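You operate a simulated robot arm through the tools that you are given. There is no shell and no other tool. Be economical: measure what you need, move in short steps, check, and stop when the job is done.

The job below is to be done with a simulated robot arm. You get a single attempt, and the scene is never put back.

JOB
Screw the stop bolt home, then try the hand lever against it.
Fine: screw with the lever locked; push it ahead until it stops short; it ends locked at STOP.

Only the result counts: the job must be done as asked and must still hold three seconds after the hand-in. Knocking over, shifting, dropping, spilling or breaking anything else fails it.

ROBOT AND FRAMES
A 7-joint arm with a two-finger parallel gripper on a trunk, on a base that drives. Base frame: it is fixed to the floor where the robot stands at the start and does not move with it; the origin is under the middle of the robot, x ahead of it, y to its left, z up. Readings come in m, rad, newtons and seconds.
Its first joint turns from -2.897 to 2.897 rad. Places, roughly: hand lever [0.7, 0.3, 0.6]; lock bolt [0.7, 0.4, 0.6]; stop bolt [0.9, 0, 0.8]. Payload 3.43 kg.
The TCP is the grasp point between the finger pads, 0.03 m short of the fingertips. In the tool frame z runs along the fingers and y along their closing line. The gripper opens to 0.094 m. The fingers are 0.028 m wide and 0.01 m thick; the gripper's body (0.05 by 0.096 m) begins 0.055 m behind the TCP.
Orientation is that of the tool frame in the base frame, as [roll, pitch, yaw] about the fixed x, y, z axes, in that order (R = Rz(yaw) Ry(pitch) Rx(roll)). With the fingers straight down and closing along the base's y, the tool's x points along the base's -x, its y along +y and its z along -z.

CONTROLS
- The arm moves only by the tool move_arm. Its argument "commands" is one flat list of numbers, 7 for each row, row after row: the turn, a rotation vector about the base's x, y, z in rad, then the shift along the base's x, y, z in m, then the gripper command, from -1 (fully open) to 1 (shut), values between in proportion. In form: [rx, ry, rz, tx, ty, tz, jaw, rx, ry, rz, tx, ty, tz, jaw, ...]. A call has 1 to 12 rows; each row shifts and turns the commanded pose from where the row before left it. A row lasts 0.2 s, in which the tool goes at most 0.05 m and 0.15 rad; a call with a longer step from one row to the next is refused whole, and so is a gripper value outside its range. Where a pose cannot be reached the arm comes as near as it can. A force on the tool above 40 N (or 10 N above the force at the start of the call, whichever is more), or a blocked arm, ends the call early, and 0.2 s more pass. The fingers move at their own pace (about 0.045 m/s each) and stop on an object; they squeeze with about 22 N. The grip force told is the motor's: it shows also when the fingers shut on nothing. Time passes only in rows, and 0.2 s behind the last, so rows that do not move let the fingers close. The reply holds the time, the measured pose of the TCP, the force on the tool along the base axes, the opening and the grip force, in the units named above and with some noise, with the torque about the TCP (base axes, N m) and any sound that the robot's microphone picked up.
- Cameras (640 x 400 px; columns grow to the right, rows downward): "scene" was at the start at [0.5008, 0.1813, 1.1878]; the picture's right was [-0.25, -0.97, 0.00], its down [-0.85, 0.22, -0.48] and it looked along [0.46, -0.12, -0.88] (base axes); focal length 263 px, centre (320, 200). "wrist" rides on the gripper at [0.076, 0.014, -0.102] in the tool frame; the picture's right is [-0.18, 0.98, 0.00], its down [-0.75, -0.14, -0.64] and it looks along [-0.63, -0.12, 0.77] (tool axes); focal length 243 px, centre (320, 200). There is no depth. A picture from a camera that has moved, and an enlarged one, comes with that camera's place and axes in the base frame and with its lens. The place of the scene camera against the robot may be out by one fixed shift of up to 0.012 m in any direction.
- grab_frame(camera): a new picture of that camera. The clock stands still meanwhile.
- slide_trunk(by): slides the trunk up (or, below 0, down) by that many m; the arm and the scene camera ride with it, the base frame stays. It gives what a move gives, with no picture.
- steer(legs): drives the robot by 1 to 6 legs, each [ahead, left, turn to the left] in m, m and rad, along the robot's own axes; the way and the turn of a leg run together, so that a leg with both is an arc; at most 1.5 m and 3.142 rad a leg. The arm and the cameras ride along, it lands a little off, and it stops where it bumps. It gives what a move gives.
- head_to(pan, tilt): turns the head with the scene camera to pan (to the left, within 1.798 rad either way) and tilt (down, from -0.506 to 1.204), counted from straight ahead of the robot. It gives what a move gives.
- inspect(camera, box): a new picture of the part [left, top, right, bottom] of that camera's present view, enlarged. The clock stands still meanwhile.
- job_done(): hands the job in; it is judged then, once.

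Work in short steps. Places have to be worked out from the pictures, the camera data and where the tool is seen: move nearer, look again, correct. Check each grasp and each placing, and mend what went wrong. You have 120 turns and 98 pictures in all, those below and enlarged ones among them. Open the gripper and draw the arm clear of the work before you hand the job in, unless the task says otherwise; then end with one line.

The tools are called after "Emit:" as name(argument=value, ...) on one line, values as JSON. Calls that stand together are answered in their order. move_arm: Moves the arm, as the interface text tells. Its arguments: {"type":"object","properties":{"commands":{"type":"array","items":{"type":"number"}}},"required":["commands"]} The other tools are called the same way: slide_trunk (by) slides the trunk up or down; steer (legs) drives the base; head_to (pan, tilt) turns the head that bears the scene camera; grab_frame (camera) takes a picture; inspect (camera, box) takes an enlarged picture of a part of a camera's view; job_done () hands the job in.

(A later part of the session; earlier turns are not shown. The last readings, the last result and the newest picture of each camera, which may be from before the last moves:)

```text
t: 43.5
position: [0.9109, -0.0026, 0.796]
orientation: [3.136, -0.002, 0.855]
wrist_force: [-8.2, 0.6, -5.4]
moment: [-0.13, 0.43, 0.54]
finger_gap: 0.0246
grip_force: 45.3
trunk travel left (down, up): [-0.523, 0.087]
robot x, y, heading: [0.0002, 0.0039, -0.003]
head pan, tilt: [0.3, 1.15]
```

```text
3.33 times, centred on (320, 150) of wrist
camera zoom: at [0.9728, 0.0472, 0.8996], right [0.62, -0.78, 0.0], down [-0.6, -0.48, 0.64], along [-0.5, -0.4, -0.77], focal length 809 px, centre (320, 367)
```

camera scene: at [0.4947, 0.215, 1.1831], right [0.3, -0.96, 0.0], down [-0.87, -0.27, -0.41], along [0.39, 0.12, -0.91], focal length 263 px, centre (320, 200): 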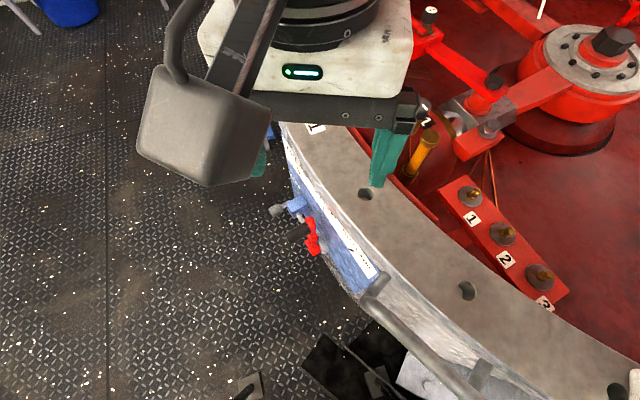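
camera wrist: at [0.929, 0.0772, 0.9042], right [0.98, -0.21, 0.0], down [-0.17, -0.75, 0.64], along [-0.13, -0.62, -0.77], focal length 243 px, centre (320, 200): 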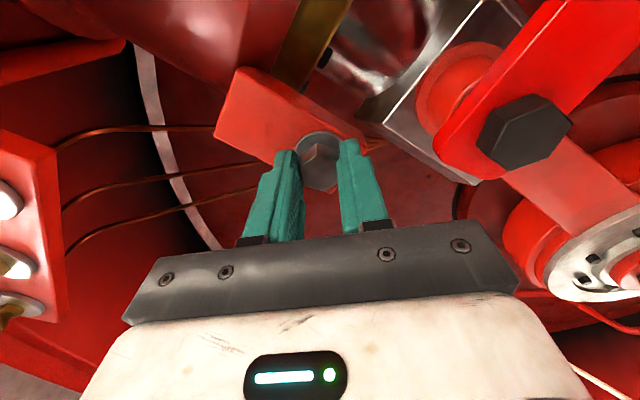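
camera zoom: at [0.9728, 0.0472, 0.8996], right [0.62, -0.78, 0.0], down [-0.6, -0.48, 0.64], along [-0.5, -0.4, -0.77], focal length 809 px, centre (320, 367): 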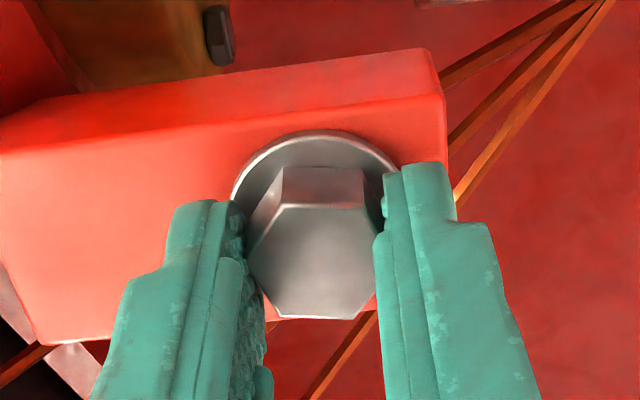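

It slips with torque rising to 0.54 N·m while the head stays put. I re-grip squarely on the flats and give one more firm turn to be sure.

Emit:
move_arm(commands=[0, 0, 0, 0.001, 0.001, 0, 0.2, 0, 0, 0, 0, 0, 0, 0.2, 0, 0, 0.13, 0, 0, 0, 0.2, 0, 0, 0.14, 0, 0, 0, 0.2, 0, 0, 0, 0, 0, 0, 1, 0, 0, 0, 0, 0, 0, 1, 0, 0, 0, 0, 0, 0, 1])

Emit:
inspect(camera="wrist", box=[240, 90, 400, 210])

Emit:
move_arm(commands=[0, 0, -0.05, 0, 0, 0, 1, 0, 0, -0.05, 0, 0, 0, 1, 0, 0, -0.05, 0, 0, 0, 1, 0, 0, 0, 0, 0, 0, 1])

Emit:
inspect(camera="wrist", box=[240, 90, 400, 210])

```text
t: 45.1
position: [0.9121, 0.0, 0.7989]
orientation: [3.139, -0.003, 1.126]
wrist_force: [-6.1, 4.2, 2.2]
moment: [-0.05, 0.51, 0.07]
finger_gap: 0.0247
grip_force: 44.7
trunk travel left (down, up): [-0.523, 0.087]
robot x, y, heading: [0.0013, 0.0002, -0.0]
head pan, tilt: [0.3, 1.15]
```

```text
3.33 times, centred on (320, 150) of wrist
camera zoom: at [0.9587, 0.0633, 0.8999], right [0.81, -0.59, 0.0], down [-0.45, -0.62, 0.64], along [-0.37, -0.52, -0.77], focal length 809 px, centre (320, 367)
```

zoom: 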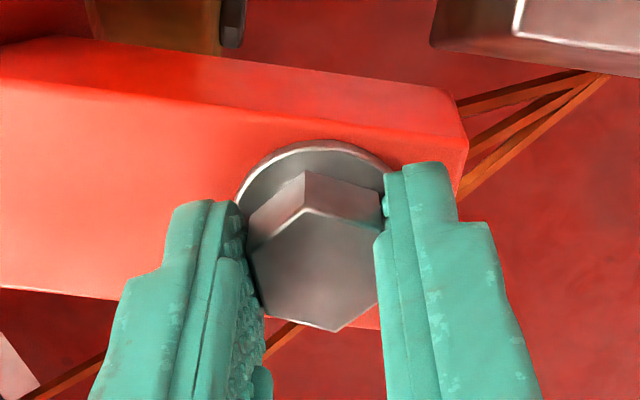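

```text
t: 46.1
position: [0.9143, -0.0011, 0.7973]
orientation: [3.138, -0.001, 0.973]
wrist_force: [-8.6, 0.8, -1.1]
moment: [-0.02, 0.29, -0.02]
finger_gap: 0.0244
grip_force: 45.0
trunk travel left (down, up): [-0.523, 0.087]
robot x, y, heading: [0.0017, 0.0029, -0.0]
head pan, tilt: [0.3, 1.15]
```

```text
3.33 times, centred on (320, 150) of wrist
camera zoom: at [0.9676, 0.0553, 0.8999], right [0.71, -0.7, 0.0], down [-0.54, -0.54, 0.64], along [-0.45, -0.46, -0.77], focal length 809 px, centre (320, 367)
```

zoom: 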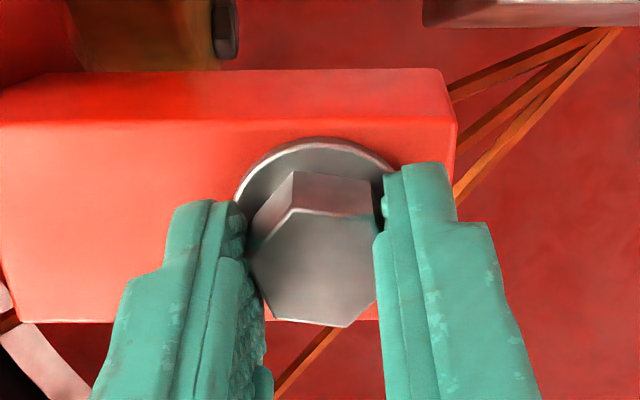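

The head doesn't budge any more and the jaws slip: the stop bolt is home after about one full turn. I release, lift straight up and move out toward the lever side, turning the tool to yaw ≈2.36 (closing along the plate).

Emit:
move_arm(commands=[0, 0, 0, 0, 0, 0, 0.2, 0, 0, 0, 0, 0, 0, 0, 0, 0, 0, 0, 0, 0.006, 0, 0, 0, 0, 0, 0, 0.015, 0, 0, 0, 0, 0, 0, 0.025, 0, 0, 0, 0, 0, 0, 0.03, 0, 0, 0, 0.08, 0, 0, 0.035, 0, 0, 0, 0.12, 0, 0, 0.035, 0, 0, 0, 0.12, 0, 0, 0.03, 0, 0, 0, 0.12, 0, 0, 0.02, 0, 0, 0, 0.12, -0.01, 0.01, 0, 0, 0, 0, 0.12, -0.015, 0.015, 0, 0])

Emit:
move_arm(commands=[0, 0, 0.1, -0.02, 0.022, 0, 0, 0, 0, 0.12, -0.026, 0.03, 0, 0, 0, 0, 0.12, -0.03, 0.035, 0, 0, 0, 0, 0.12, -0.03, 0.036, 0, 0, 0, 0, 0.12, -0.03, 0.038, 0, 0, 0, 0, 0.1, -0.03, 0.038, 0, 0, 0, 0, 0.02, -0.03, 0.038, 0, 0, 0, 0, 0, -0.03, 0.038, 0, 0, 0, 0, 0, -0.03, 0.038, 0, 0, 0, 0, 0, -0.03, 0.038, 0, 0, 0, 0, 0, -0.025, 0.03, 0, 0, 0, 0, 0, -0.015, 0.015, 0, 0])

Emit:
grab_frame(camera="scene")

```text
t: 48.7
position: [0.8892, 0.0238, 0.9938]
orientation: [3.136, -0.004, 1.659]
wrist_force: [0.5, -0.4, -0.1]
moment: [0.02, -0.01, 0.01]
finger_gap: 0.0469
grip_force: 0.1
trunk travel left (down, up): [-0.523, 0.087]
robot x, y, heading: [-0.0013, -0.0022, -0.005]
head pan, tilt: [0.3, 1.15]
```

```text
t: 51.3
position: [0.5618, 0.4213, 0.9935]
orientation: [3.138, -0.003, 2.356]
wrist_force: [0.2, -0.1, 0.3]
moment: [0.02, 0.03, -0.01]
finger_gap: 0.0471
grip_force: 0.0
trunk travel left (down, up): [-0.523, 0.087]
robot x, y, heading: [-0.0021, -0.0001, 0.002]
head pan, tilt: [0.3, 1.15]
```

```text
62 pictures are left
camera scene: at [0.4947, 0.2151, 1.4314], right [0.3, -0.96, 0.0], down [-0.87, -0.27, -0.41], along [0.39, 0.12, -0.91], focal length 263 px, centre (320, 200)
```

scene: 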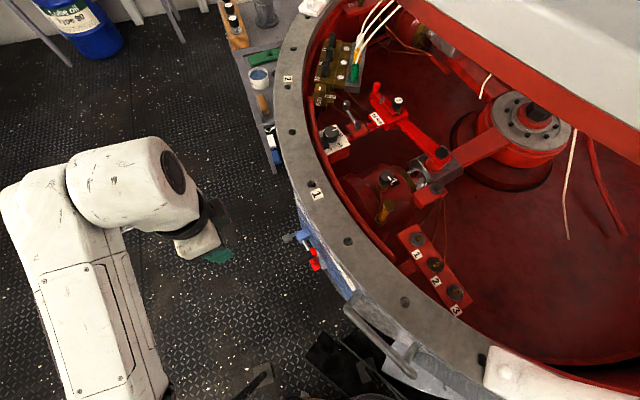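

Clear. I back off outward a little and lower to view the lever plate with the wrist camera.

Emit:
move_arm(commands=[0, 0, 0, -0.004, 0.004, -0.008, -1, 0, 0, 0, -0.006, 0.006, -0.016, -1, 0, 0, 0, -0.008, 0.008, -0.025, -1, 0, 0, 0, -0.008, 0.008, -0.03, -1, 0, 0, 0, -0.008, 0.008, -0.03, -1, 0, 0, 0, -0.008, 0.008, -0.03, -1, 0, 0, 0, -0.008, 0.008, -0.03, -1, 0, 0, 0, -0.008, 0.008, -0.03, -1, 0, 0, 0, -0.004, 0.004, -0.02, -1, 0, 0, 0, 0, 0, -0.01, -1])

Emit:
grab_frame(camera="wrist")

```text
t: 53.5
position: [0.5018, 0.4829, 0.7639]
orientation: [3.137, 0.0, 2.359]
wrist_force: [-0.3, -0.5, 0.3]
moment: [-0.01, -0.01, 0.03]
finger_gap: 0.0939
grip_force: 0.1
trunk travel left (down, up): [-0.523, 0.087]
robot x, y, heading: [0.0025, 0.0005, 0.001]
head pan, tilt: [0.3, 1.15]
```

```text
61 pictures are left
camera wrist: at [0.4575, 0.5462, 0.8664], right [0.82, 0.57, 0.0], down [0.43, -0.64, 0.64], along [0.36, -0.53, -0.77], focal length 243 px, centre (320, 200)
```

wrist: 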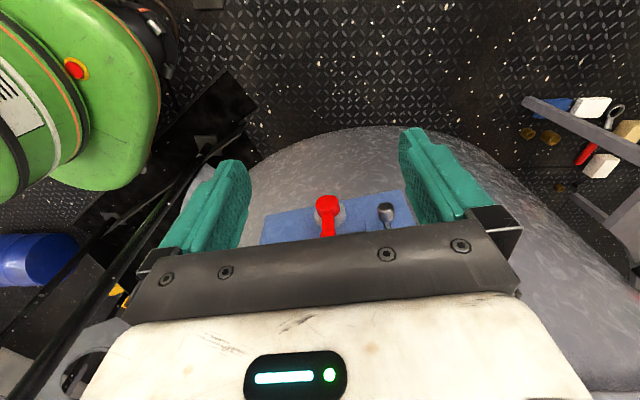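

The plate's upper part is hidden by the gripper. I tilt the tool up by 0.4 rad toward the plate for a clearer look.

Emit:
move_arm(commands=[-0.03, -0.03, 0, 0, 0, 0, -1, -0.06, -0.06, 0, 0, 0, 0, -1, -0.07, -0.07, 0, 0, 0, 0, -1, -0.07, -0.07, 0, 0, 0, 0, -1, -0.05, -0.05, 0, 0, 0, 0, -1])

Emit:
grab_frame(camera="wrist")

Emit:
inspect(camera="wrist", box=[230, 60, 430, 200])

```text
t: 54.7
position: [0.5006, 0.4821, 0.7652]
orientation: [3.137, 0.395, 2.356]
wrist_force: [0.3, 0.4, -0.3]
moment: [0.05, -0.03, -0.01]
finger_gap: 0.094
grip_force: 0.1
trunk travel left (down, up): [-0.523, 0.087]
robot x, y, heading: [0.0027, -0.0015, -0.001]
head pan, tilt: [0.3, 1.15]
```

```text
60 pictures are left
camera wrist: at [0.4331, 0.5706, 0.8298], right [0.81, 0.58, 0.07], down [0.22, -0.42, 0.88], along [0.54, -0.7, -0.47], focal length 243 px, centre (320, 200)
```

wrist: 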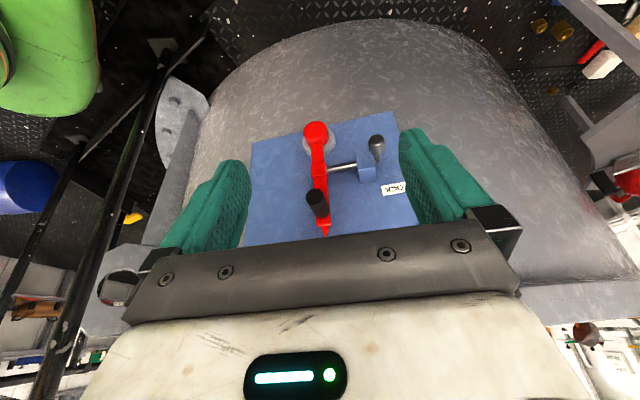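

```text
2.86 times, centred on (330, 130) of wrist
camera zoom: at [0.4331, 0.5706, 0.8298], right [0.81, 0.58, 0.07], down [0.22, -0.42, 0.88], along [0.54, -0.7, -0.47], focal length 693 px, centre (291, 400)
```

zoom: 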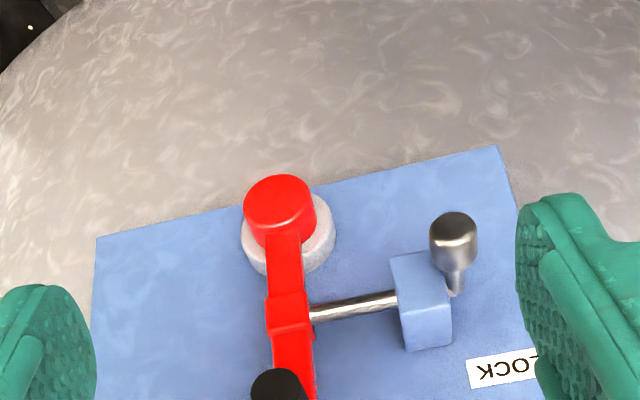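

Lever points up at STOP, lock pin engaged from the left, with a LOCK label. I go up a bit to see the labels fully.

Emit:
move_arm(commands=[-0.03, -0.03, 0, 0.01, -0.01, 0.01, -1, -0.03, -0.03, 0, 0.01, -0.01, 0.02, -1, 0, 0, 0, 0, 0, 0.02, -1, 0, 0, 0, 0, 0, 0.015, -1])

Emit:
inspect(camera="wrist", box=[230, 20, 430, 180])

```text
t: 55.7
position: [0.5205, 0.4624, 0.8291]
orientation: [3.139, 0.478, 2.357]
wrist_force: [0.0, 0.2, -0.2]
moment: [0.0, -0.02, -0.02]
finger_gap: 0.0941
grip_force: 0.1
trunk travel left (down, up): [-0.523, 0.087]
robot x, y, heading: [0.0009, 0.0005, -0.0]
head pan, tilt: [0.3, 1.15]
```

```text
2.50 times, centred on (330, 100) of wrist
camera zoom: at [0.4496, 0.5537, 0.8853], right [0.81, 0.58, 0.09], down [0.16, -0.37, 0.92], along [0.57, -0.73, -0.39], focal length 606 px, centre (295, 450)
```

zoom: 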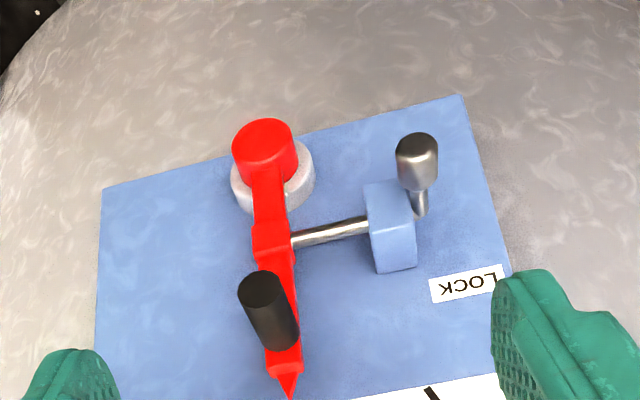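

The knob of the lock bolt points outward like the lever grip. I rise a bit more to read the top label strip.

Emit:
move_arm(commands=[0, 0, 0, 0, 0, 0.01, -1, 0, 0, 0, -0.005, 0.005, 0.02, -1, 0, 0, 0, -0.01, 0.01, 0.025, -1, 0, 0, 0, -0.01, 0.01, 0.025, -1, 0, 0, 0, 0, 0, 0.015, -1])

Emit:
grab_frame(camera="wrist")

Emit:
inspect(camera="wrist", box=[230, 20, 430, 180])

```text
t: 56.9
position: [0.495, 0.487, 0.9246]
orientation: [3.139, 0.478, 2.357]
wrist_force: [0.0, -0.2, 0.1]
moment: [0.0, -0.01, 0.03]
finger_gap: 0.0942
grip_force: 0.0
trunk travel left (down, up): [-0.523, 0.087]
robot x, y, heading: [-0.0008, 0.0036, 0.003]
head pan, tilt: [0.3, 1.15]
```

```text
57 pictures are left
camera wrist: at [0.4239, 0.5788, 0.9809], right [0.81, 0.58, 0.09], down [0.16, -0.37, 0.92], along [0.57, -0.73, -0.39], focal length 243 px, centre (320, 200)
```

wrist: 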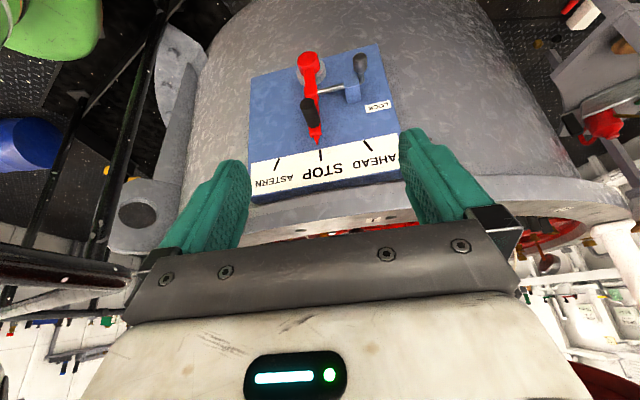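

```text
2.50 times, centred on (330, 100) of wrist
camera zoom: at [0.4239, 0.5788, 0.9809], right [0.81, 0.58, 0.09], down [0.16, -0.37, 0.92], along [0.57, -0.73, -0.39], focal length 606 px, centre (295, 450)
```

zoom: 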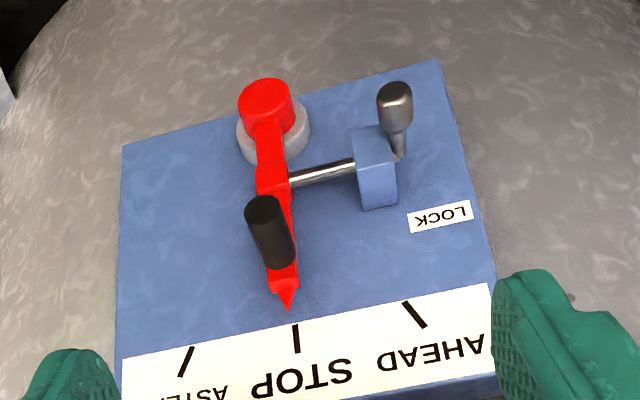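

Labels: AHEAD lies to the left (toward the lock block). Triangulated: lever grip tip ≈(0.622, 0.317, 0.658), lock knob tip ≈(0.707, 0.386, 0.554), plate faces about (−0.7, +0.7). I lower the trunk to bring the arm to working height.

Emit:
slide_trunk(by=-0.2)

```text
t: 58.4
position: [0.5397, 0.544, 0.8359]
orientation: [3.05, 0.355, 2.284]
wrist_force: [-0.1, -3.0, 5.3]
moment: [0.22, 0.05, 0.03]
finger_gap: 0.094
grip_force: 0.2
trunk travel left (down, up): [-0.39, 0.22]
robot x, y, heading: [0.0144, -0.0074, -0.027]
head pan, tilt: [0.3, 1.15]
stopped: the arm was blocked; the commanded pose is now the measured one
```

The arm was blocked partway and shifted the robot slightly. I look at what it touches.

Emit:
head_to(pan=0.9, tilt=0.9)

Emit:
grab_frame(camera="scene")

Emit:
grab_frame(camera="wrist")

```text
t: 59.4
position: [0.5301, 0.5361, 0.8526]
orientation: [3.058, 0.364, 2.292]
wrist_force: [-1.1, -0.5, -0.2]
moment: [0.01, 0.0, 0.0]
finger_gap: 0.0938
grip_force: 0.0
trunk travel left (down, up): [-0.39, 0.22]
robot x, y, heading: [0.0113, -0.0136, -0.028]
head pan, tilt: [0.901, 0.901]
```

```text
55 pictures are left
camera scene: at [0.5038, 0.2363, 1.3156], right [0.77, -0.64, 0.0], down [-0.5, -0.6, -0.62], along [0.4, 0.48, -0.78], focal length 263 px, centre (320, 200)
```

scene: 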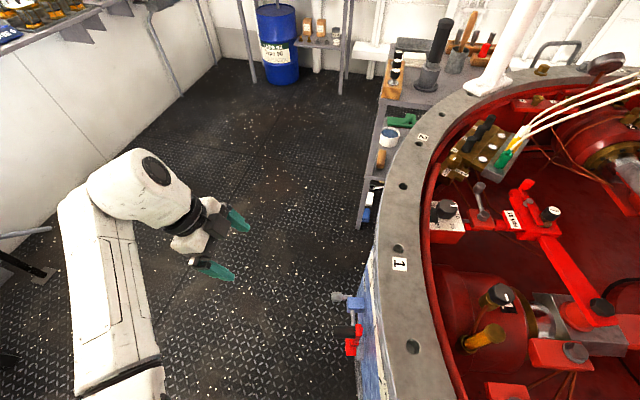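

```text
54 pictures are left
camera wrist: at [0.4639, 0.6208, 0.9216], right [0.83, 0.54, 0.14], down [0.17, -0.49, 0.86], along [0.53, -0.69, -0.5], focal length 243 px, centre (320, 200)
```

wrist: 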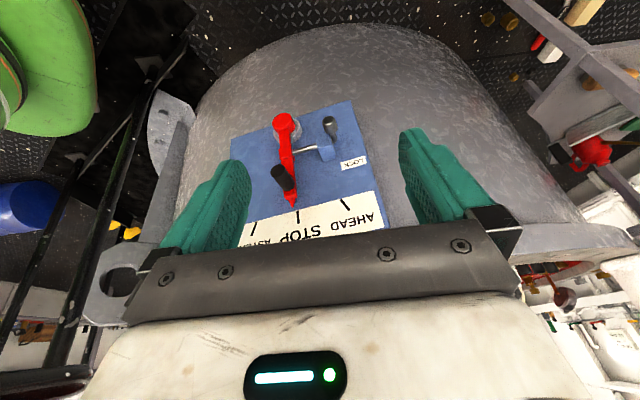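

Nothing in the work is touched; the elbow likely met the robot's own body or rail on the left. I raise the trunk slightly to relieve it.

Emit:
slide_trunk(by=0.06)

Emit:
head_to(pan=1.5, tilt=1.1)

Emit:
grab_frame(camera="scene")

```text
t: 60.4
position: [0.5249, 0.5311, 0.9005]
orientation: [3.068, 0.381, 2.306]
wrist_force: [-0.1, -1.2, 1.1]
moment: [0.02, 0.0, -0.01]
finger_gap: 0.0939
grip_force: 0.0
trunk travel left (down, up): [-0.45, 0.16]
robot x, y, heading: [0.0138, -0.0073, -0.019]
head pan, tilt: [0.901, 0.901]
```

```text
t: 61.4
position: [0.5254, 0.5322, 0.9012]
orientation: [3.068, 0.38, 2.304]
wrist_force: [0.7, 0.4, 0.1]
moment: [-0.01, 0.0, 0.0]
finger_gap: 0.0938
grip_force: 0.1
trunk travel left (down, up): [-0.45, 0.16]
robot x, y, heading: [0.0147, -0.0053, -0.023]
head pan, tilt: [1.499, 1.1]
```

```text
53 pictures are left
camera scene: at [0.4602, 0.243, 1.3609], right [1.0, -0.1, 0.0], down [-0.09, -0.89, -0.45], along [0.04, 0.45, -0.89], focal length 263 px, centre (320, 200)
```

scene: 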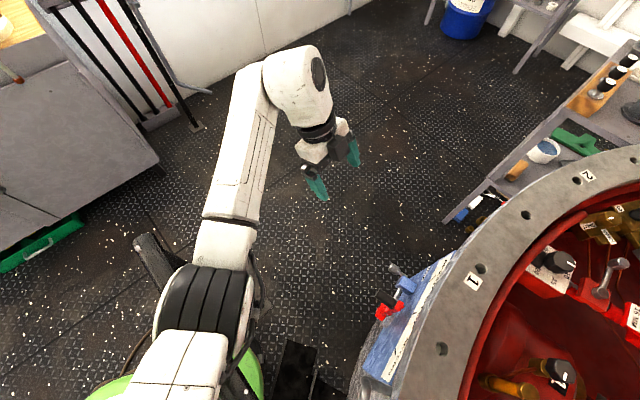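

The low elbow likely met the robot's own green base; the work is untouched. I now extend the arm toward a standoff in front of the lock knob, correcting the tilt.

Emit:
move_arm(commands=[-0.01, -0.002, 0.002, 0.005, -0.004, -0.01, -1, -0.01, -0.002, 0.002, 0.01, -0.008, -0.02, -1, -0.01, -0.002, 0.002, 0.014, -0.01, -0.027, -1, -0.01, -0.002, 0.002, 0.015, -0.011, -0.03, -1, -0.01, -0.002, 0.002, 0.015, -0.011, -0.03, -1, -0.01, -0.002, 0.002, 0.015, -0.011, -0.03, -1, -0.01, -0.002, 0.002, 0.015, -0.011, -0.03, -1, -0.01, -0.002, 0.002, 0.015, -0.011, -0.03, -1, -0.01, -0.002, 0.002, 0.014, -0.01, -0.027, -1, -0.01, -0.002, 0.002, 0.012, -0.009, -0.022, -1, -0.01, -0.002, 0, 0.008, -0.006, -0.014, -1, -0.005, 0, 0, 0.004, -0.003, -0.008, -1])

Emit:
grab_frame(camera="wrist")

Emit:
grab_frame(camera="scene")

```text
t: 64.0
position: [0.656, 0.4592, 0.6623]
orientation: [3.079, 0.438, 2.333]
wrist_force: [0.2, -0.5, -0.4]
moment: [0.01, 0.0, 0.02]
finger_gap: 0.0943
grip_force: 0.0
out of reach, approached as far as the arm can: row 10, 11, 12
trunk travel left (down, up): [-0.45, 0.16]
robot x, y, heading: [0.0115, -0.0055, -0.018]
head pan, tilt: [1.499, 1.1]
```

```text
52 pictures are left
camera wrist: at [0.5839, 0.5462, 0.7237], right [0.81, 0.57, 0.13], down [0.15, -0.42, 0.89], along [0.57, -0.7, -0.43], focal length 243 px, centre (320, 200)
```

wrist: 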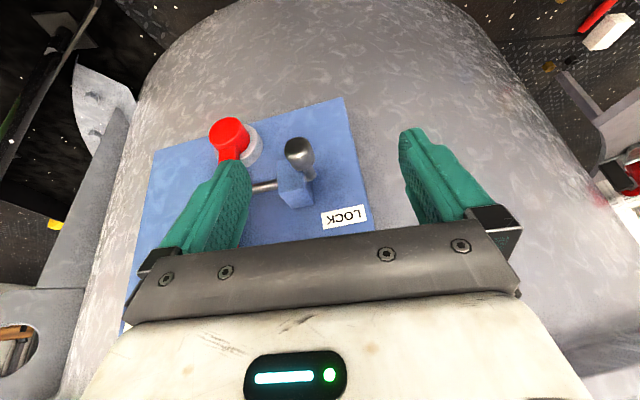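

```text
51 pictures are left
camera scene: at [0.4602, 0.2428, 1.3609], right [1.0, -0.09, 0.0], down [-0.08, -0.89, -0.45], along [0.04, 0.45, -0.89], focal length 263 px, centre (320, 200)
```

scene: 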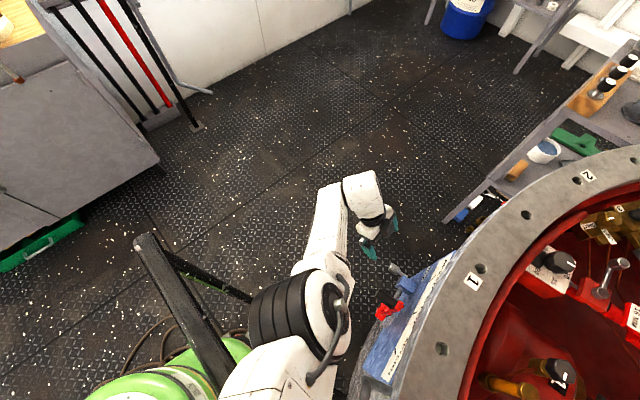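

Out of reach low down with the trunk this high. The elbow is now further out, so I lower the trunk by 0.1 (tool is clear of the plate).

Emit:
slide_trunk(by=-0.1)

```text
t: 65.3
position: [0.6559, 0.4589, 0.5643]
orientation: [3.079, 0.438, 2.332]
wrist_force: [0.0, 0.2, 0.6]
moment: [0.01, -0.01, 0.0]
finger_gap: 0.0938
grip_force: 0.1
trunk travel left (down, up): [-0.35, 0.26]
robot x, y, heading: [0.011, -0.007, -0.025]
head pan, tilt: [1.499, 1.1]
```

Fine. Wrist picture from here.

Emit:
grab_frame(camera="wrist")

Emit:
inspect(camera="wrist", box=[200, 100, 400, 240])

```text
50 pictures are left
camera wrist: at [0.5837, 0.5462, 0.6238], right [0.81, 0.57, 0.13], down [0.15, -0.42, 0.89], along [0.57, -0.7, -0.43], focal length 243 px, centre (320, 200)
```

wrist: 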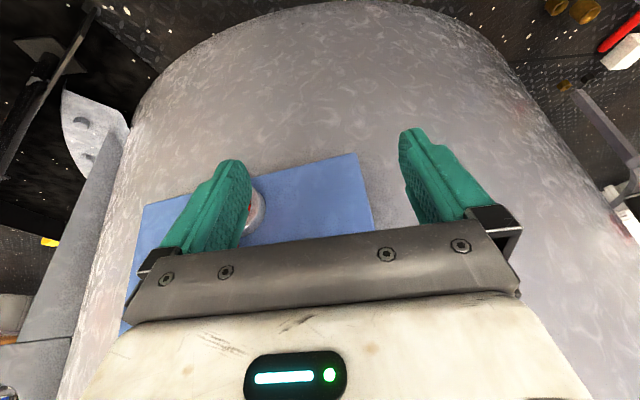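

```text
2.86 times, centred on (300, 170) of wrist
camera zoom: at [0.5837, 0.5462, 0.6238], right [0.81, 0.57, 0.13], down [0.15, -0.42, 0.89], along [0.57, -0.7, -0.43], focal length 693 px, centre (377, 286)
```

zoom: 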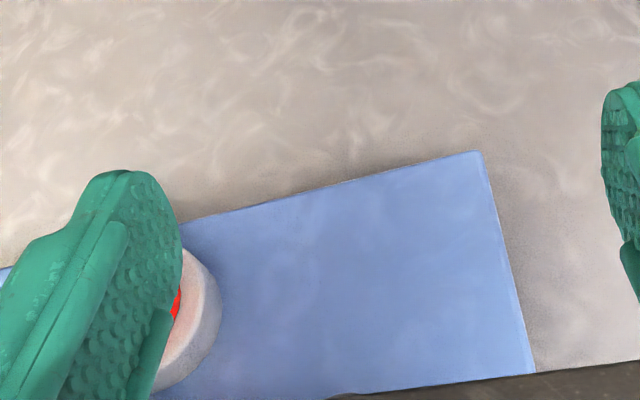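

Earlier view puts the knob tip at ≈(0.706, 0.380, 0.556). I square the tool and go to a standoff just in front of and above it.

Emit:
move_arm(commands=[-0.02, 0.004, 0, 0, -0.005, 0.008, 0, -0.023, 0.005, 0, 0.002, -0.01, 0.012, 0, -0.023, 0.005, 0, 0.003, -0.012, 0.012, 0, 0, 0, 0, 0.002, -0.009, 0.008, 0])

Emit:
grab_frame(camera="wrist")

```text
t: 66.5
position: [0.6748, 0.4599, 0.6189]
orientation: [3.109, 0.466, 2.361]
wrist_force: [0.4, -0.9, 0.6]
moment: [-0.03, 0.01, 0.03]
finger_gap: 0.0469
grip_force: 0.1
trunk travel left (down, up): [-0.35, 0.26]
robot x, y, heading: [0.025, 0.002, 0.0]
head pan, tilt: [1.499, 1.1]
stopped in row 4: the arm was blocked; the commanded pose is now the measured one
```

```text
48 pictures are left
camera wrist: at [0.6024, 0.5475, 0.677], right [0.8, 0.59, 0.11], down [0.16, -0.39, 0.91], along [0.58, -0.71, -0.4], focal length 243 px, centre (320, 200)
```

wrist: 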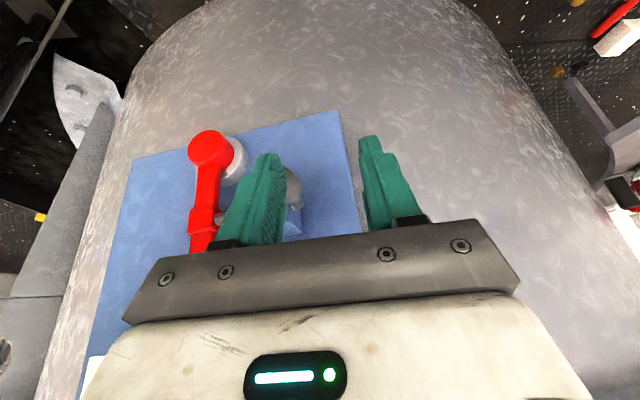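

The elbow is cramped on the robot's base with the tilted tool. A vertical tool keeps the wrist above the work; I back up and out, and tilt the tool to vertical.

Emit:
move_arm(commands=[0, 0, 0, -0.004, 0.004, 0.008, 0, 0.03, 0.03, 0, -0.004, 0.002, 0.015, 0, 0.05, 0.05, 0, -0.004, 0, 0.02, 0, 0.06, 0.06, 0, 0, 0, 0.02, 0, 0.06, 0.06, 0, 0, 0, 0.02, 0, 0.06, 0.06, 0, 0, 0, 0.02, 0, 0.05, 0.05, 0, 0, 0, 0.01, 0, 0.02, 0.02, 0, 0, 0, 0, 0])

Emit:
grab_frame(camera="scene")

```text
t: 68.5
position: [0.7, 0.4648, 0.7422]
orientation: [3.087, -0.006, 2.305]
wrist_force: [0.2, -0.6, -1.2]
moment: [0.02, -0.02, 0.03]
finger_gap: 0.047
grip_force: 0.1
trunk travel left (down, up): [-0.35, 0.26]
robot x, y, heading: [0.0311, 0.0345, -0.054]
head pan, tilt: [1.499, 1.1]
stopped in row 8: the arm was blocked; the commanded pose is now the measured one
```

```text
47 pictures are left
camera scene: at [0.4883, 0.2677, 1.2605], right [0.99, -0.13, 0.0], down [-0.11, -0.88, -0.45], along [0.06, 0.45, -0.89], focal length 263 px, centre (320, 200)
```

scene: 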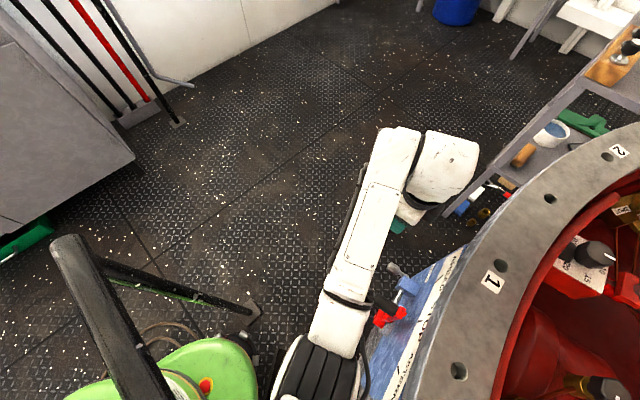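

The forearm now runs close along the tank wall and the base has been nudged. I drive the whole robot back and left, straight away from the wall, to face the plate with more room.

Emit:
steer(legs=[[-0.12, 0.14, 0]])

Emit:
grab_frame(camera="scene")

```text
t: 70.0
position: [0.6035, 0.5905, 0.7566]
orientation: [3.071, -0.002, 2.286]
wrist_force: [4.5, -6.2, -1.6]
moment: [0.44, 0.35, 0.02]
finger_gap: 0.0469
grip_force: 0.1
trunk travel left (down, up): [-0.35, 0.26]
robot x, y, heading: [-0.0535, 0.1837, -0.069]
head pan, tilt: [1.499, 1.1]
stopped in leg 1: the robot was blocked; the commanded pose is now the measured one
```

```text
46 pictures are left
camera scene: at [0.4152, 0.4052, 1.258], right [0.99, -0.14, -0.01], down [-0.13, -0.88, -0.46], along [0.06, 0.45, -0.89], focal length 263 px, centre (320, 200)
```

scene: 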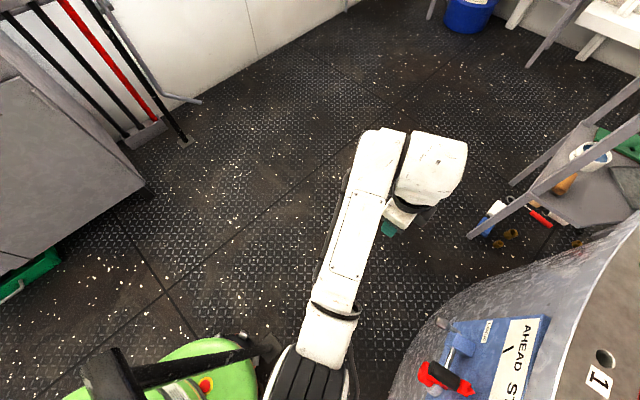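

The drive was blocked by something on the left: a black floor-standing post seems to be at ≈(0.18, 0.42), static in the world. I look around to understand it.

Emit:
head_to(pan=1.79, tilt=0.8)

Emit:
grab_frame(camera="scene")

Emit:
head_to(pan=0.6, tilt=1.2)

Emit:
grab_frame(camera="scene")

```text
t: 70.8
position: [0.5956, 0.5996, 0.7578]
orientation: [3.071, 0.014, 2.288]
wrist_force: [0.8, 0.5, 0.3]
moment: [0.0, 0.02, 0.01]
finger_gap: 0.0468
grip_force: 0.1
trunk travel left (down, up): [-0.35, 0.26]
robot x, y, heading: [-0.0582, 0.185, -0.083]
head pan, tilt: [1.791, 0.799]
```

```text
45 pictures are left
camera scene: at [0.3843, 0.4253, 1.2827], right [0.99, 0.14, 0.0], down [0.1, -0.71, -0.7], along [-0.09, 0.69, -0.72], focal length 263 px, centre (320, 200)
```

scene: 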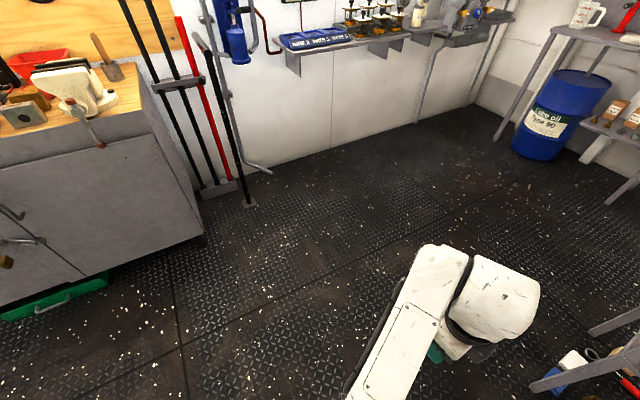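

```text
t: 72.1
position: [0.5963, 0.5981, 0.7577]
orientation: [3.071, 0.014, 2.286]
wrist_force: [-0.2, 1.3, 0.1]
moment: [-0.02, 0.02, -0.01]
finger_gap: 0.047
grip_force: 0.0
trunk travel left (down, up): [-0.35, 0.26]
robot x, y, heading: [-0.0535, 0.1862, -0.078]
head pan, tilt: [0.6, 1.201]
```

```text
44 pictures are left
camera scene: at [0.444, 0.3732, 1.2549], right [0.5, -0.87, 0.0], down [-0.81, -0.46, -0.36], along [0.32, 0.18, -0.93], focal length 263 px, centre (320, 200)
```

scene: 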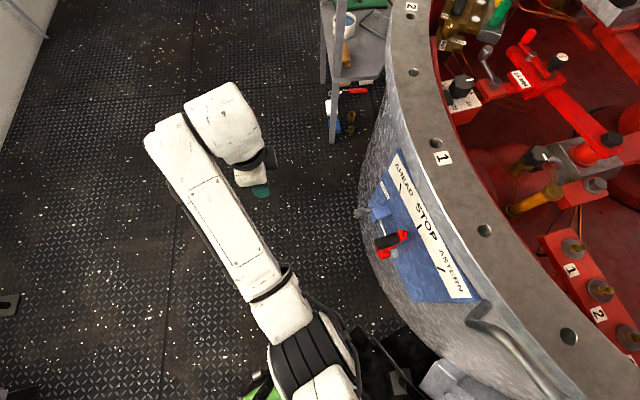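

I look straight down at the left side of the base.

Emit:
head_to(pan=1.79, tilt=1.2)

Emit:
grab_frame(camera="scene")

Emit:
head_to(pan=-0.9, tilt=1.2)

Emit:
grab_frame(camera="scene")

```text
t: 73.5
position: [0.5968, 0.5984, 0.7579]
orientation: [3.071, 0.014, 2.285]
wrist_force: [-0.2, 0.7, -0.2]
moment: [-0.02, 0.03, 0.01]
finger_gap: 0.0472
grip_force: 0.1
trunk travel left (down, up): [-0.35, 0.26]
robot x, y, heading: [-0.0542, 0.1846, -0.08]
head pan, tilt: [1.791, 1.201]
```

```text
43 pictures are left
camera scene: at [0.3879, 0.4009, 1.2549], right [0.99, 0.14, 0.0], down [0.13, -0.92, -0.36], along [-0.05, 0.36, -0.93], focal length 263 px, centre (320, 200)
```

scene: 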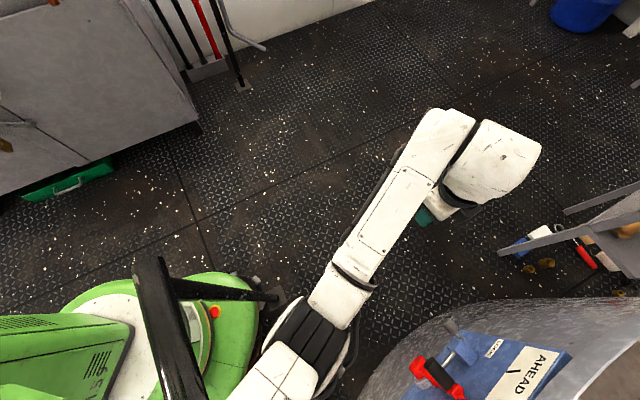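

```text
t: 75.9
position: [0.5954, 0.5975, 0.7586]
orientation: [3.072, 0.013, 2.286]
wrist_force: [0.6, -0.7, 0.3]
moment: [0.03, -0.02, 0.0]
finger_gap: 0.047
grip_force: 0.0
trunk travel left (down, up): [-0.35, 0.26]
robot x, y, heading: [-0.0551, 0.1832, -0.082]
head pan, tilt: [-0.901, 1.201]
```

```text
42 pictures are left
camera scene: at [0.4266, 0.2989, 1.2549], right [-0.83, -0.55, 0.0], down [-0.52, 0.78, -0.36], along [0.2, -0.3, -0.93], focal length 263 px, centre (320, 200)
```

scene: 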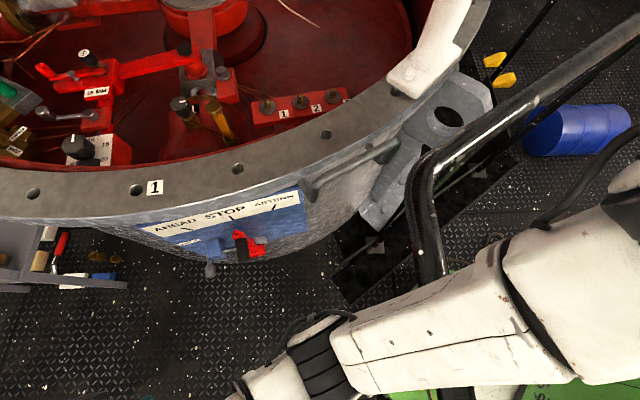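

It's a pair of fixed black guard-rail posts at ≈(0.18,0.42) and ≈(0.4,0.06); the arm had leaned on them. The robot now stands better aligned with the gap between them, so I swing the tool back toward the knob from here, tool vertical.

Emit:
move_arm(commands=[-0.005, 0.005, 0.008, 0.004, -0.006, 0, 0, -0.006, 0.007, 0.01, 0.008, -0.014, 0, 0, -0.007, 0.008, 0.01, 0.012, -0.02, 0, 0, -0.007, 0.008, 0.01, 0.013, -0.022, 0, 0, -0.007, 0.008, 0.01, 0.013, -0.022, 0, 0, -0.007, 0.008, 0.01, 0.013, -0.022, 0, 0, -0.007, 0.008, 0.01, 0.013, -0.02, 0, 0, 0, 0, 0, 0.012, -0.016, 0, 0, 0, 0, 0, 0.008, -0.008, 0, 0])

Emit:
grab_frame(camera="wrist")

Emit:
grab_frame(camera="scene")

```text
t: 77.9
position: [0.6909, 0.4452, 0.7568]
orientation: [3.141, 0.012, 2.357]
wrist_force: [0.4, -0.6, -0.5]
moment: [-0.02, 0.0, 0.03]
finger_gap: 0.0468
grip_force: 0.1
trunk travel left (down, up): [-0.35, 0.26]
robot x, y, heading: [-0.0555, 0.1861, -0.083]
head pan, tilt: [-0.901, 1.201]
```

```text
41 pictures are left
camera wrist: at [0.6466, 0.5109, 0.8583], right [0.82, 0.57, 0.0], down [0.43, -0.63, 0.65], along [0.37, -0.54, -0.76], focal length 243 px, centre (320, 200)
```

wrist: 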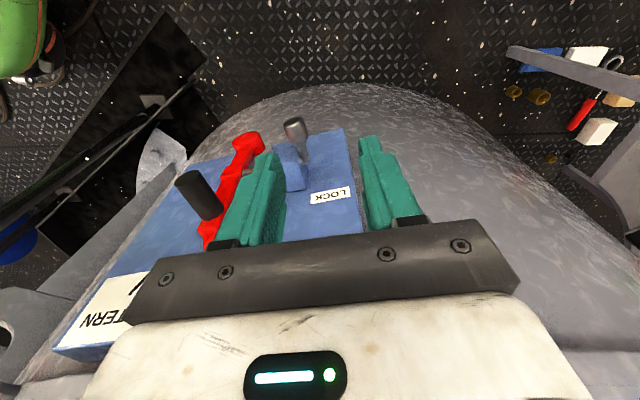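

```text
40 pictures are left
camera scene: at [0.426, 0.2959, 1.2545], right [-0.83, -0.55, 0.0], down [-0.52, 0.78, -0.36], along [0.2, -0.3, -0.93], focal length 263 px, centre (320, 200)
```

scene: 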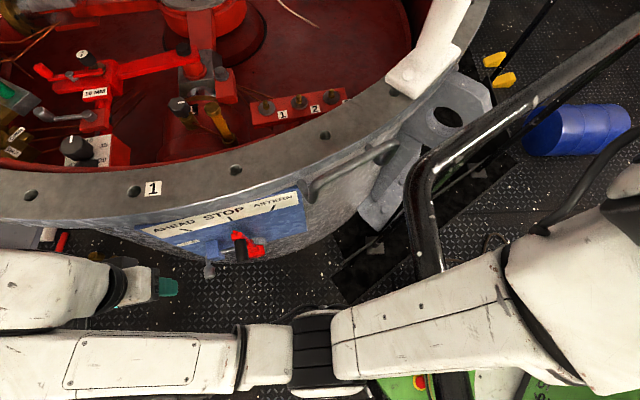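

Good clear posture. Knob seen consistent with ≈(0.70, 0.383, 0.556). I move above it and lower to z≈0.64, jaws open wider.

Emit:
move_arm(commands=[0, 0, 0, 0.002, -0.008, -0.005, -0.6, 0, 0, 0, 0.004, -0.014, -0.012, -0.6, 0, 0, 0, 0.004, -0.016, -0.02, -0.6, 0, 0, 0, 0.004, -0.015, -0.025, -0.6, 0, 0, 0, 0.003, -0.011, -0.025, -0.6, 0, 0, 0, 0.002, -0.006, -0.02, -0.6, 0, 0, 0, 0, 0, -0.01, -0.6])

Emit:
inspect(camera="wrist", box=[220, 80, 420, 220])

```text
t: 79.7
position: [0.7255, 0.4278, 0.6479]
orientation: [3.12, 0.012, 2.395]
wrist_force: [-0.3, -0.2, 0.2]
moment: [-0.01, -0.03, -0.01]
finger_gap: 0.0753
grip_force: 0.1
trunk travel left (down, up): [-0.35, 0.26]
robot x, y, heading: [-0.0443, 0.1995, -0.042]
head pan, tilt: [-0.901, 1.201]
stopped in row 7: the arm was blocked; the commanded pose is now the measured one
```

```text
2.86 times, centred on (320, 150) of wrist
camera zoom: at [0.6777, 0.4906, 0.7499], right [0.8, 0.6, 0.02], down [0.44, -0.62, 0.65], along [0.4, -0.51, -0.76], focal length 693 px, centre (320, 343)
```

zoom: 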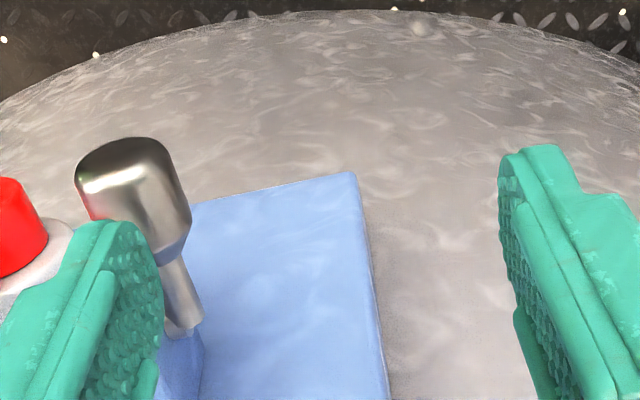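

Blocked again, the robot was nudged. I check where the arm touches.

Emit:
grab_frame(camera="scene")

```text
38 pictures are left
camera scene: at [0.439, 0.33, 1.254], right [-0.81, -0.59, 0.0], down [-0.55, 0.75, -0.36], along [0.21, -0.29, -0.93], focal length 263 px, centre (320, 200)
```

scene: 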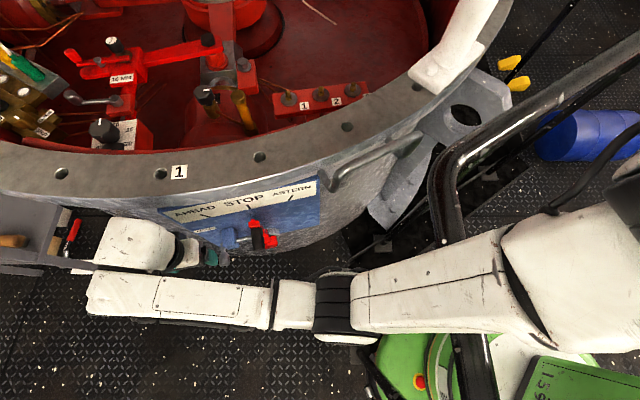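

The upper arm is resting on the guard rail that runs in front of the robot. I raise the trunk so the upper arm clears the rail, then try descending again.

Emit:
slide_trunk(by=0.15)

Emit:
move_arm(commands=[0, 0, 0, -0.004, -0.006, -0.006, -0.6, 0, 0, -0.01, -0.005, -0.01, -0.015, -0.6, 0, 0, -0.015, -0.004, -0.012, -0.022, -0.6, 0, 0, -0.01, -0.002, -0.012, -0.025, -0.6, 0, 0, 0, 0, -0.01, -0.025, -0.6, 0, 0, 0, 0, -0.004, -0.025, -0.6, 0, 0, 0, 0, 0, -0.02, -0.6])

Emit:
grab_frame(camera="scene")

```text
t: 81.5
position: [0.7236, 0.4238, 0.7965]
orientation: [3.127, 0.011, 2.395]
wrist_force: [-0.6, -0.2, -0.6]
moment: [0.03, 0.0, 0.0]
finger_gap: 0.0753
grip_force: 0.0
trunk travel left (down, up): [-0.5, 0.11]
robot x, y, heading: [-0.0377, 0.2002, -0.051]
head pan, tilt: [-0.901, 1.201]
```

```text
t: 83.1
position: [0.7095, 0.3703, 0.6574]
orientation: [3.125, 0.011, 2.36]
wrist_force: [0.6, 0.6, -0.2]
moment: [-0.03, 0.01, 0.0]
finger_gap: 0.075
grip_force: 0.0
trunk travel left (down, up): [-0.5, 0.11]
robot x, y, heading: [-0.0399, 0.197, -0.041]
head pan, tilt: [-0.901, 1.201]
```

```text
37 pictures are left
camera scene: at [0.4387, 0.3278, 1.4049], right [-0.81, -0.59, 0.0], down [-0.55, 0.76, -0.36], along [0.21, -0.29, -0.93], focal length 263 px, centre (320, 200)
```

scene: 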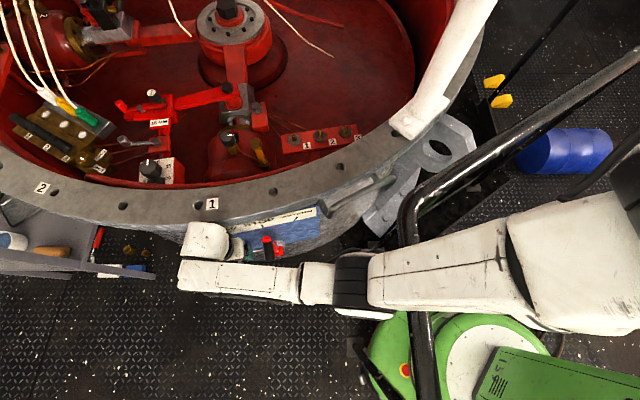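

It worked without contact. Now a wrist view for alignment over the knob.

Emit:
inspect(camera="wrist", box=[200, 60, 440, 220])

```text
2.50 times, centred on (320, 140) of wrist
camera zoom: at [0.6637, 0.4346, 0.7597], right [0.82, 0.57, 0.02], down [0.42, -0.63, 0.65], along [0.38, -0.53, -0.76], focal length 606 px, centre (320, 350)
```

zoom: 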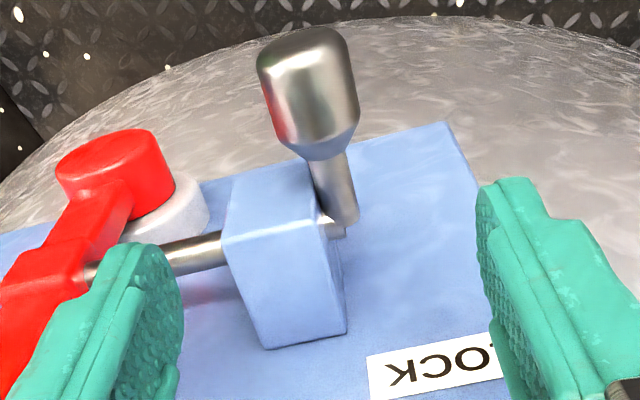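

Better baseline now: knob centre ≈(0.697, 0.389, 0.583), its thick part in front of the block. I shift outward and descend to straddle it, without closing yet.

Emit:
move_arm(commands=[0, 0, 0, -0.005, 0.008, 0, -0.6, 0, 0, 0, -0.006, 0.01, -0.01, -0.6, 0, 0, 0, -0.001, 0.001, -0.02, -0.6, 0, 0, 0, 0, 0, -0.02, -0.6, 0, 0, 0, 0, 0, -0.015, -0.6, 0, 0, 0, 0, 0, -0.006, -0.6])

Emit:
inspect(camera="wrist", box=[200, 60, 440, 220])

```text
t: 84.5
position: [0.6959, 0.3889, 0.5863]
orientation: [3.125, 0.012, 2.361]
wrist_force: [0.4, 0.3, -1.3]
moment: [-0.01, -0.01, 0.02]
finger_gap: 0.075
grip_force: 0.0
trunk travel left (down, up): [-0.5, 0.11]
robot x, y, heading: [-0.0397, 0.1968, -0.042]
head pan, tilt: [-0.901, 1.201]
```

```text
2.50 times, centred on (320, 140) of wrist
camera zoom: at [0.6517, 0.4532, 0.6891], right [0.82, 0.57, 0.02], down [0.42, -0.63, 0.65], along [0.38, -0.53, -0.76], focal length 606 px, centre (320, 350)
```

zoom: 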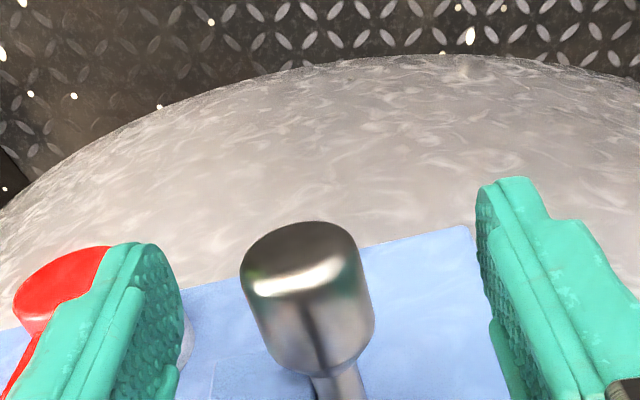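

The knob sits right at the grasp point. I close on it.

Emit:
move_arm(commands=[0, 0, 0, 0, 0, 0, 0.0, 0, 0, 0, -0.001, -0.001, 0, 0.3, 0, 0, 0, 0, 0, 0, 1, 0, 0, 0, 0, 0, 0, 1])

Emit:
inspect(camera="wrist", box=[200, 60, 440, 220])

```text
t: 85.5
position: [0.6954, 0.3878, 0.5878]
orientation: [3.127, 0.009, 2.358]
wrist_force: [0.6, 0.4, 0.0]
moment: [0.17, 0.15, 0.55]
finger_gap: 0.0271
grip_force: 34.0
trunk travel left (down, up): [-0.5, 0.11]
robot x, y, heading: [-0.0412, 0.1941, -0.05]
head pan, tilt: [-0.901, 1.201]
```

```text
2.50 times, centred on (320, 140) of wrist
camera zoom: at [0.6505, 0.452, 0.689], right [0.82, 0.57, 0.02], down [0.42, -0.63, 0.65], along [0.38, -0.53, -0.76], focal length 606 px, centre (320, 350)
```

zoom: 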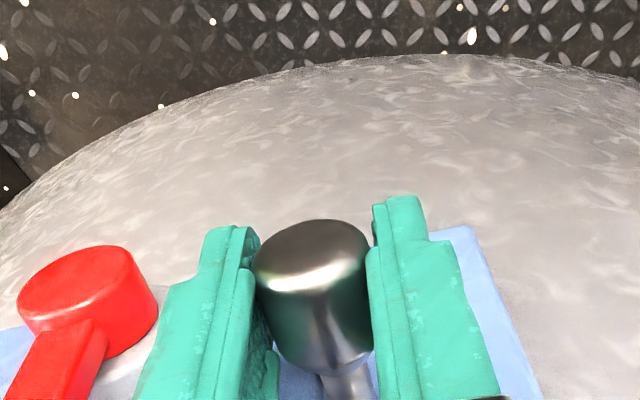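

Gripped at 27 mm. I pull it along the plate away from the lever, in small steps.

Emit:
move_arm(commands=[0, 0, 0, 0.002, 0.002, 0, 1, 0, 0, 0, 0.003, 0.003, 0, 1, 0, 0, 0, 0.004, 0.004, 0, 1, 0, 0, 0, 0.004, 0.004, 0, 1, 0, 0, 0, 0.003, 0.003, 0, 1])

Emit:
inspect(camera="wrist", box=[160, 60, 440, 240])

```text
t: 86.7
position: [0.711, 0.4049, 0.5877]
orientation: [3.128, 0.009, 2.362]
wrist_force: [-9.9, 7.4, 4.1]
moment: [-0.27, -0.05, 1.14]
finger_gap: 0.0265
grip_force: 44.7
trunk travel left (down, up): [-0.5, 0.11]
robot x, y, heading: [-0.0357, 0.1937, -0.04]
head pan, tilt: [-0.901, 1.201]
```

```text
2.22 times, centred on (300, 150) of wrist
camera zoom: at [0.6654, 0.4688, 0.6892], right [0.82, 0.57, 0.02], down [0.43, -0.63, 0.65], along [0.38, -0.53, -0.76], focal length 539 px, centre (364, 311)
```

zoom: 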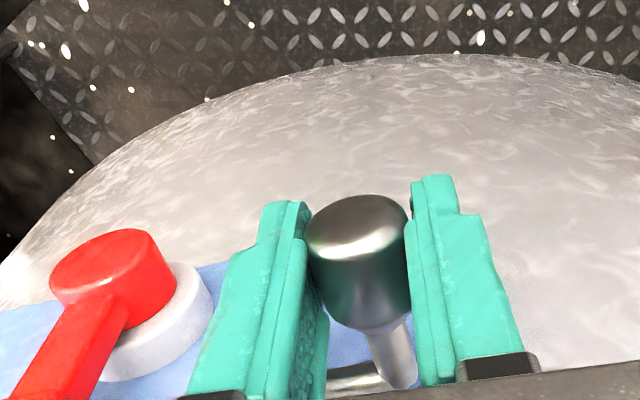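

The bolt slides out. A side force suggests the track runs slightly more toward +y; I continue with that correction.

Emit:
move_arm(commands=[0, 0, 0, 0.001, 0.003, 0, 1, 0, 0, 0, 0.002, 0.003, 0, 1, 0, 0, 0, 0.002, 0.003, 0, 1, 0, 0, 0, 0.002, 0.002, 0, 1])

Emit:
inspect(camera="wrist", box=[160, 60, 440, 240])

```text
t: 87.7
position: [0.7187, 0.4149, 0.5864]
orientation: [3.126, 0.01, 2.357]
wrist_force: [0.2, -2.5, 0.2]
moment: [0.26, 0.54, 0.59]
finger_gap: 0.0268
grip_force: 45.1
trunk travel left (down, up): [-0.5, 0.11]
robot x, y, heading: [-0.0408, 0.1948, -0.044]
head pan, tilt: [-0.901, 1.201]
```

```text
2.22 times, centred on (300, 150) of wrist
camera zoom: at [0.6739, 0.4787, 0.6892], right [0.82, 0.57, 0.02], down [0.42, -0.63, 0.65], along [0.38, -0.53, -0.76], focal length 539 px, centre (364, 311)
```

zoom: 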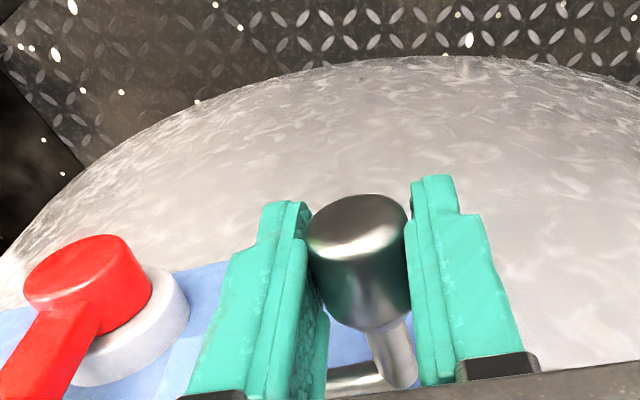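

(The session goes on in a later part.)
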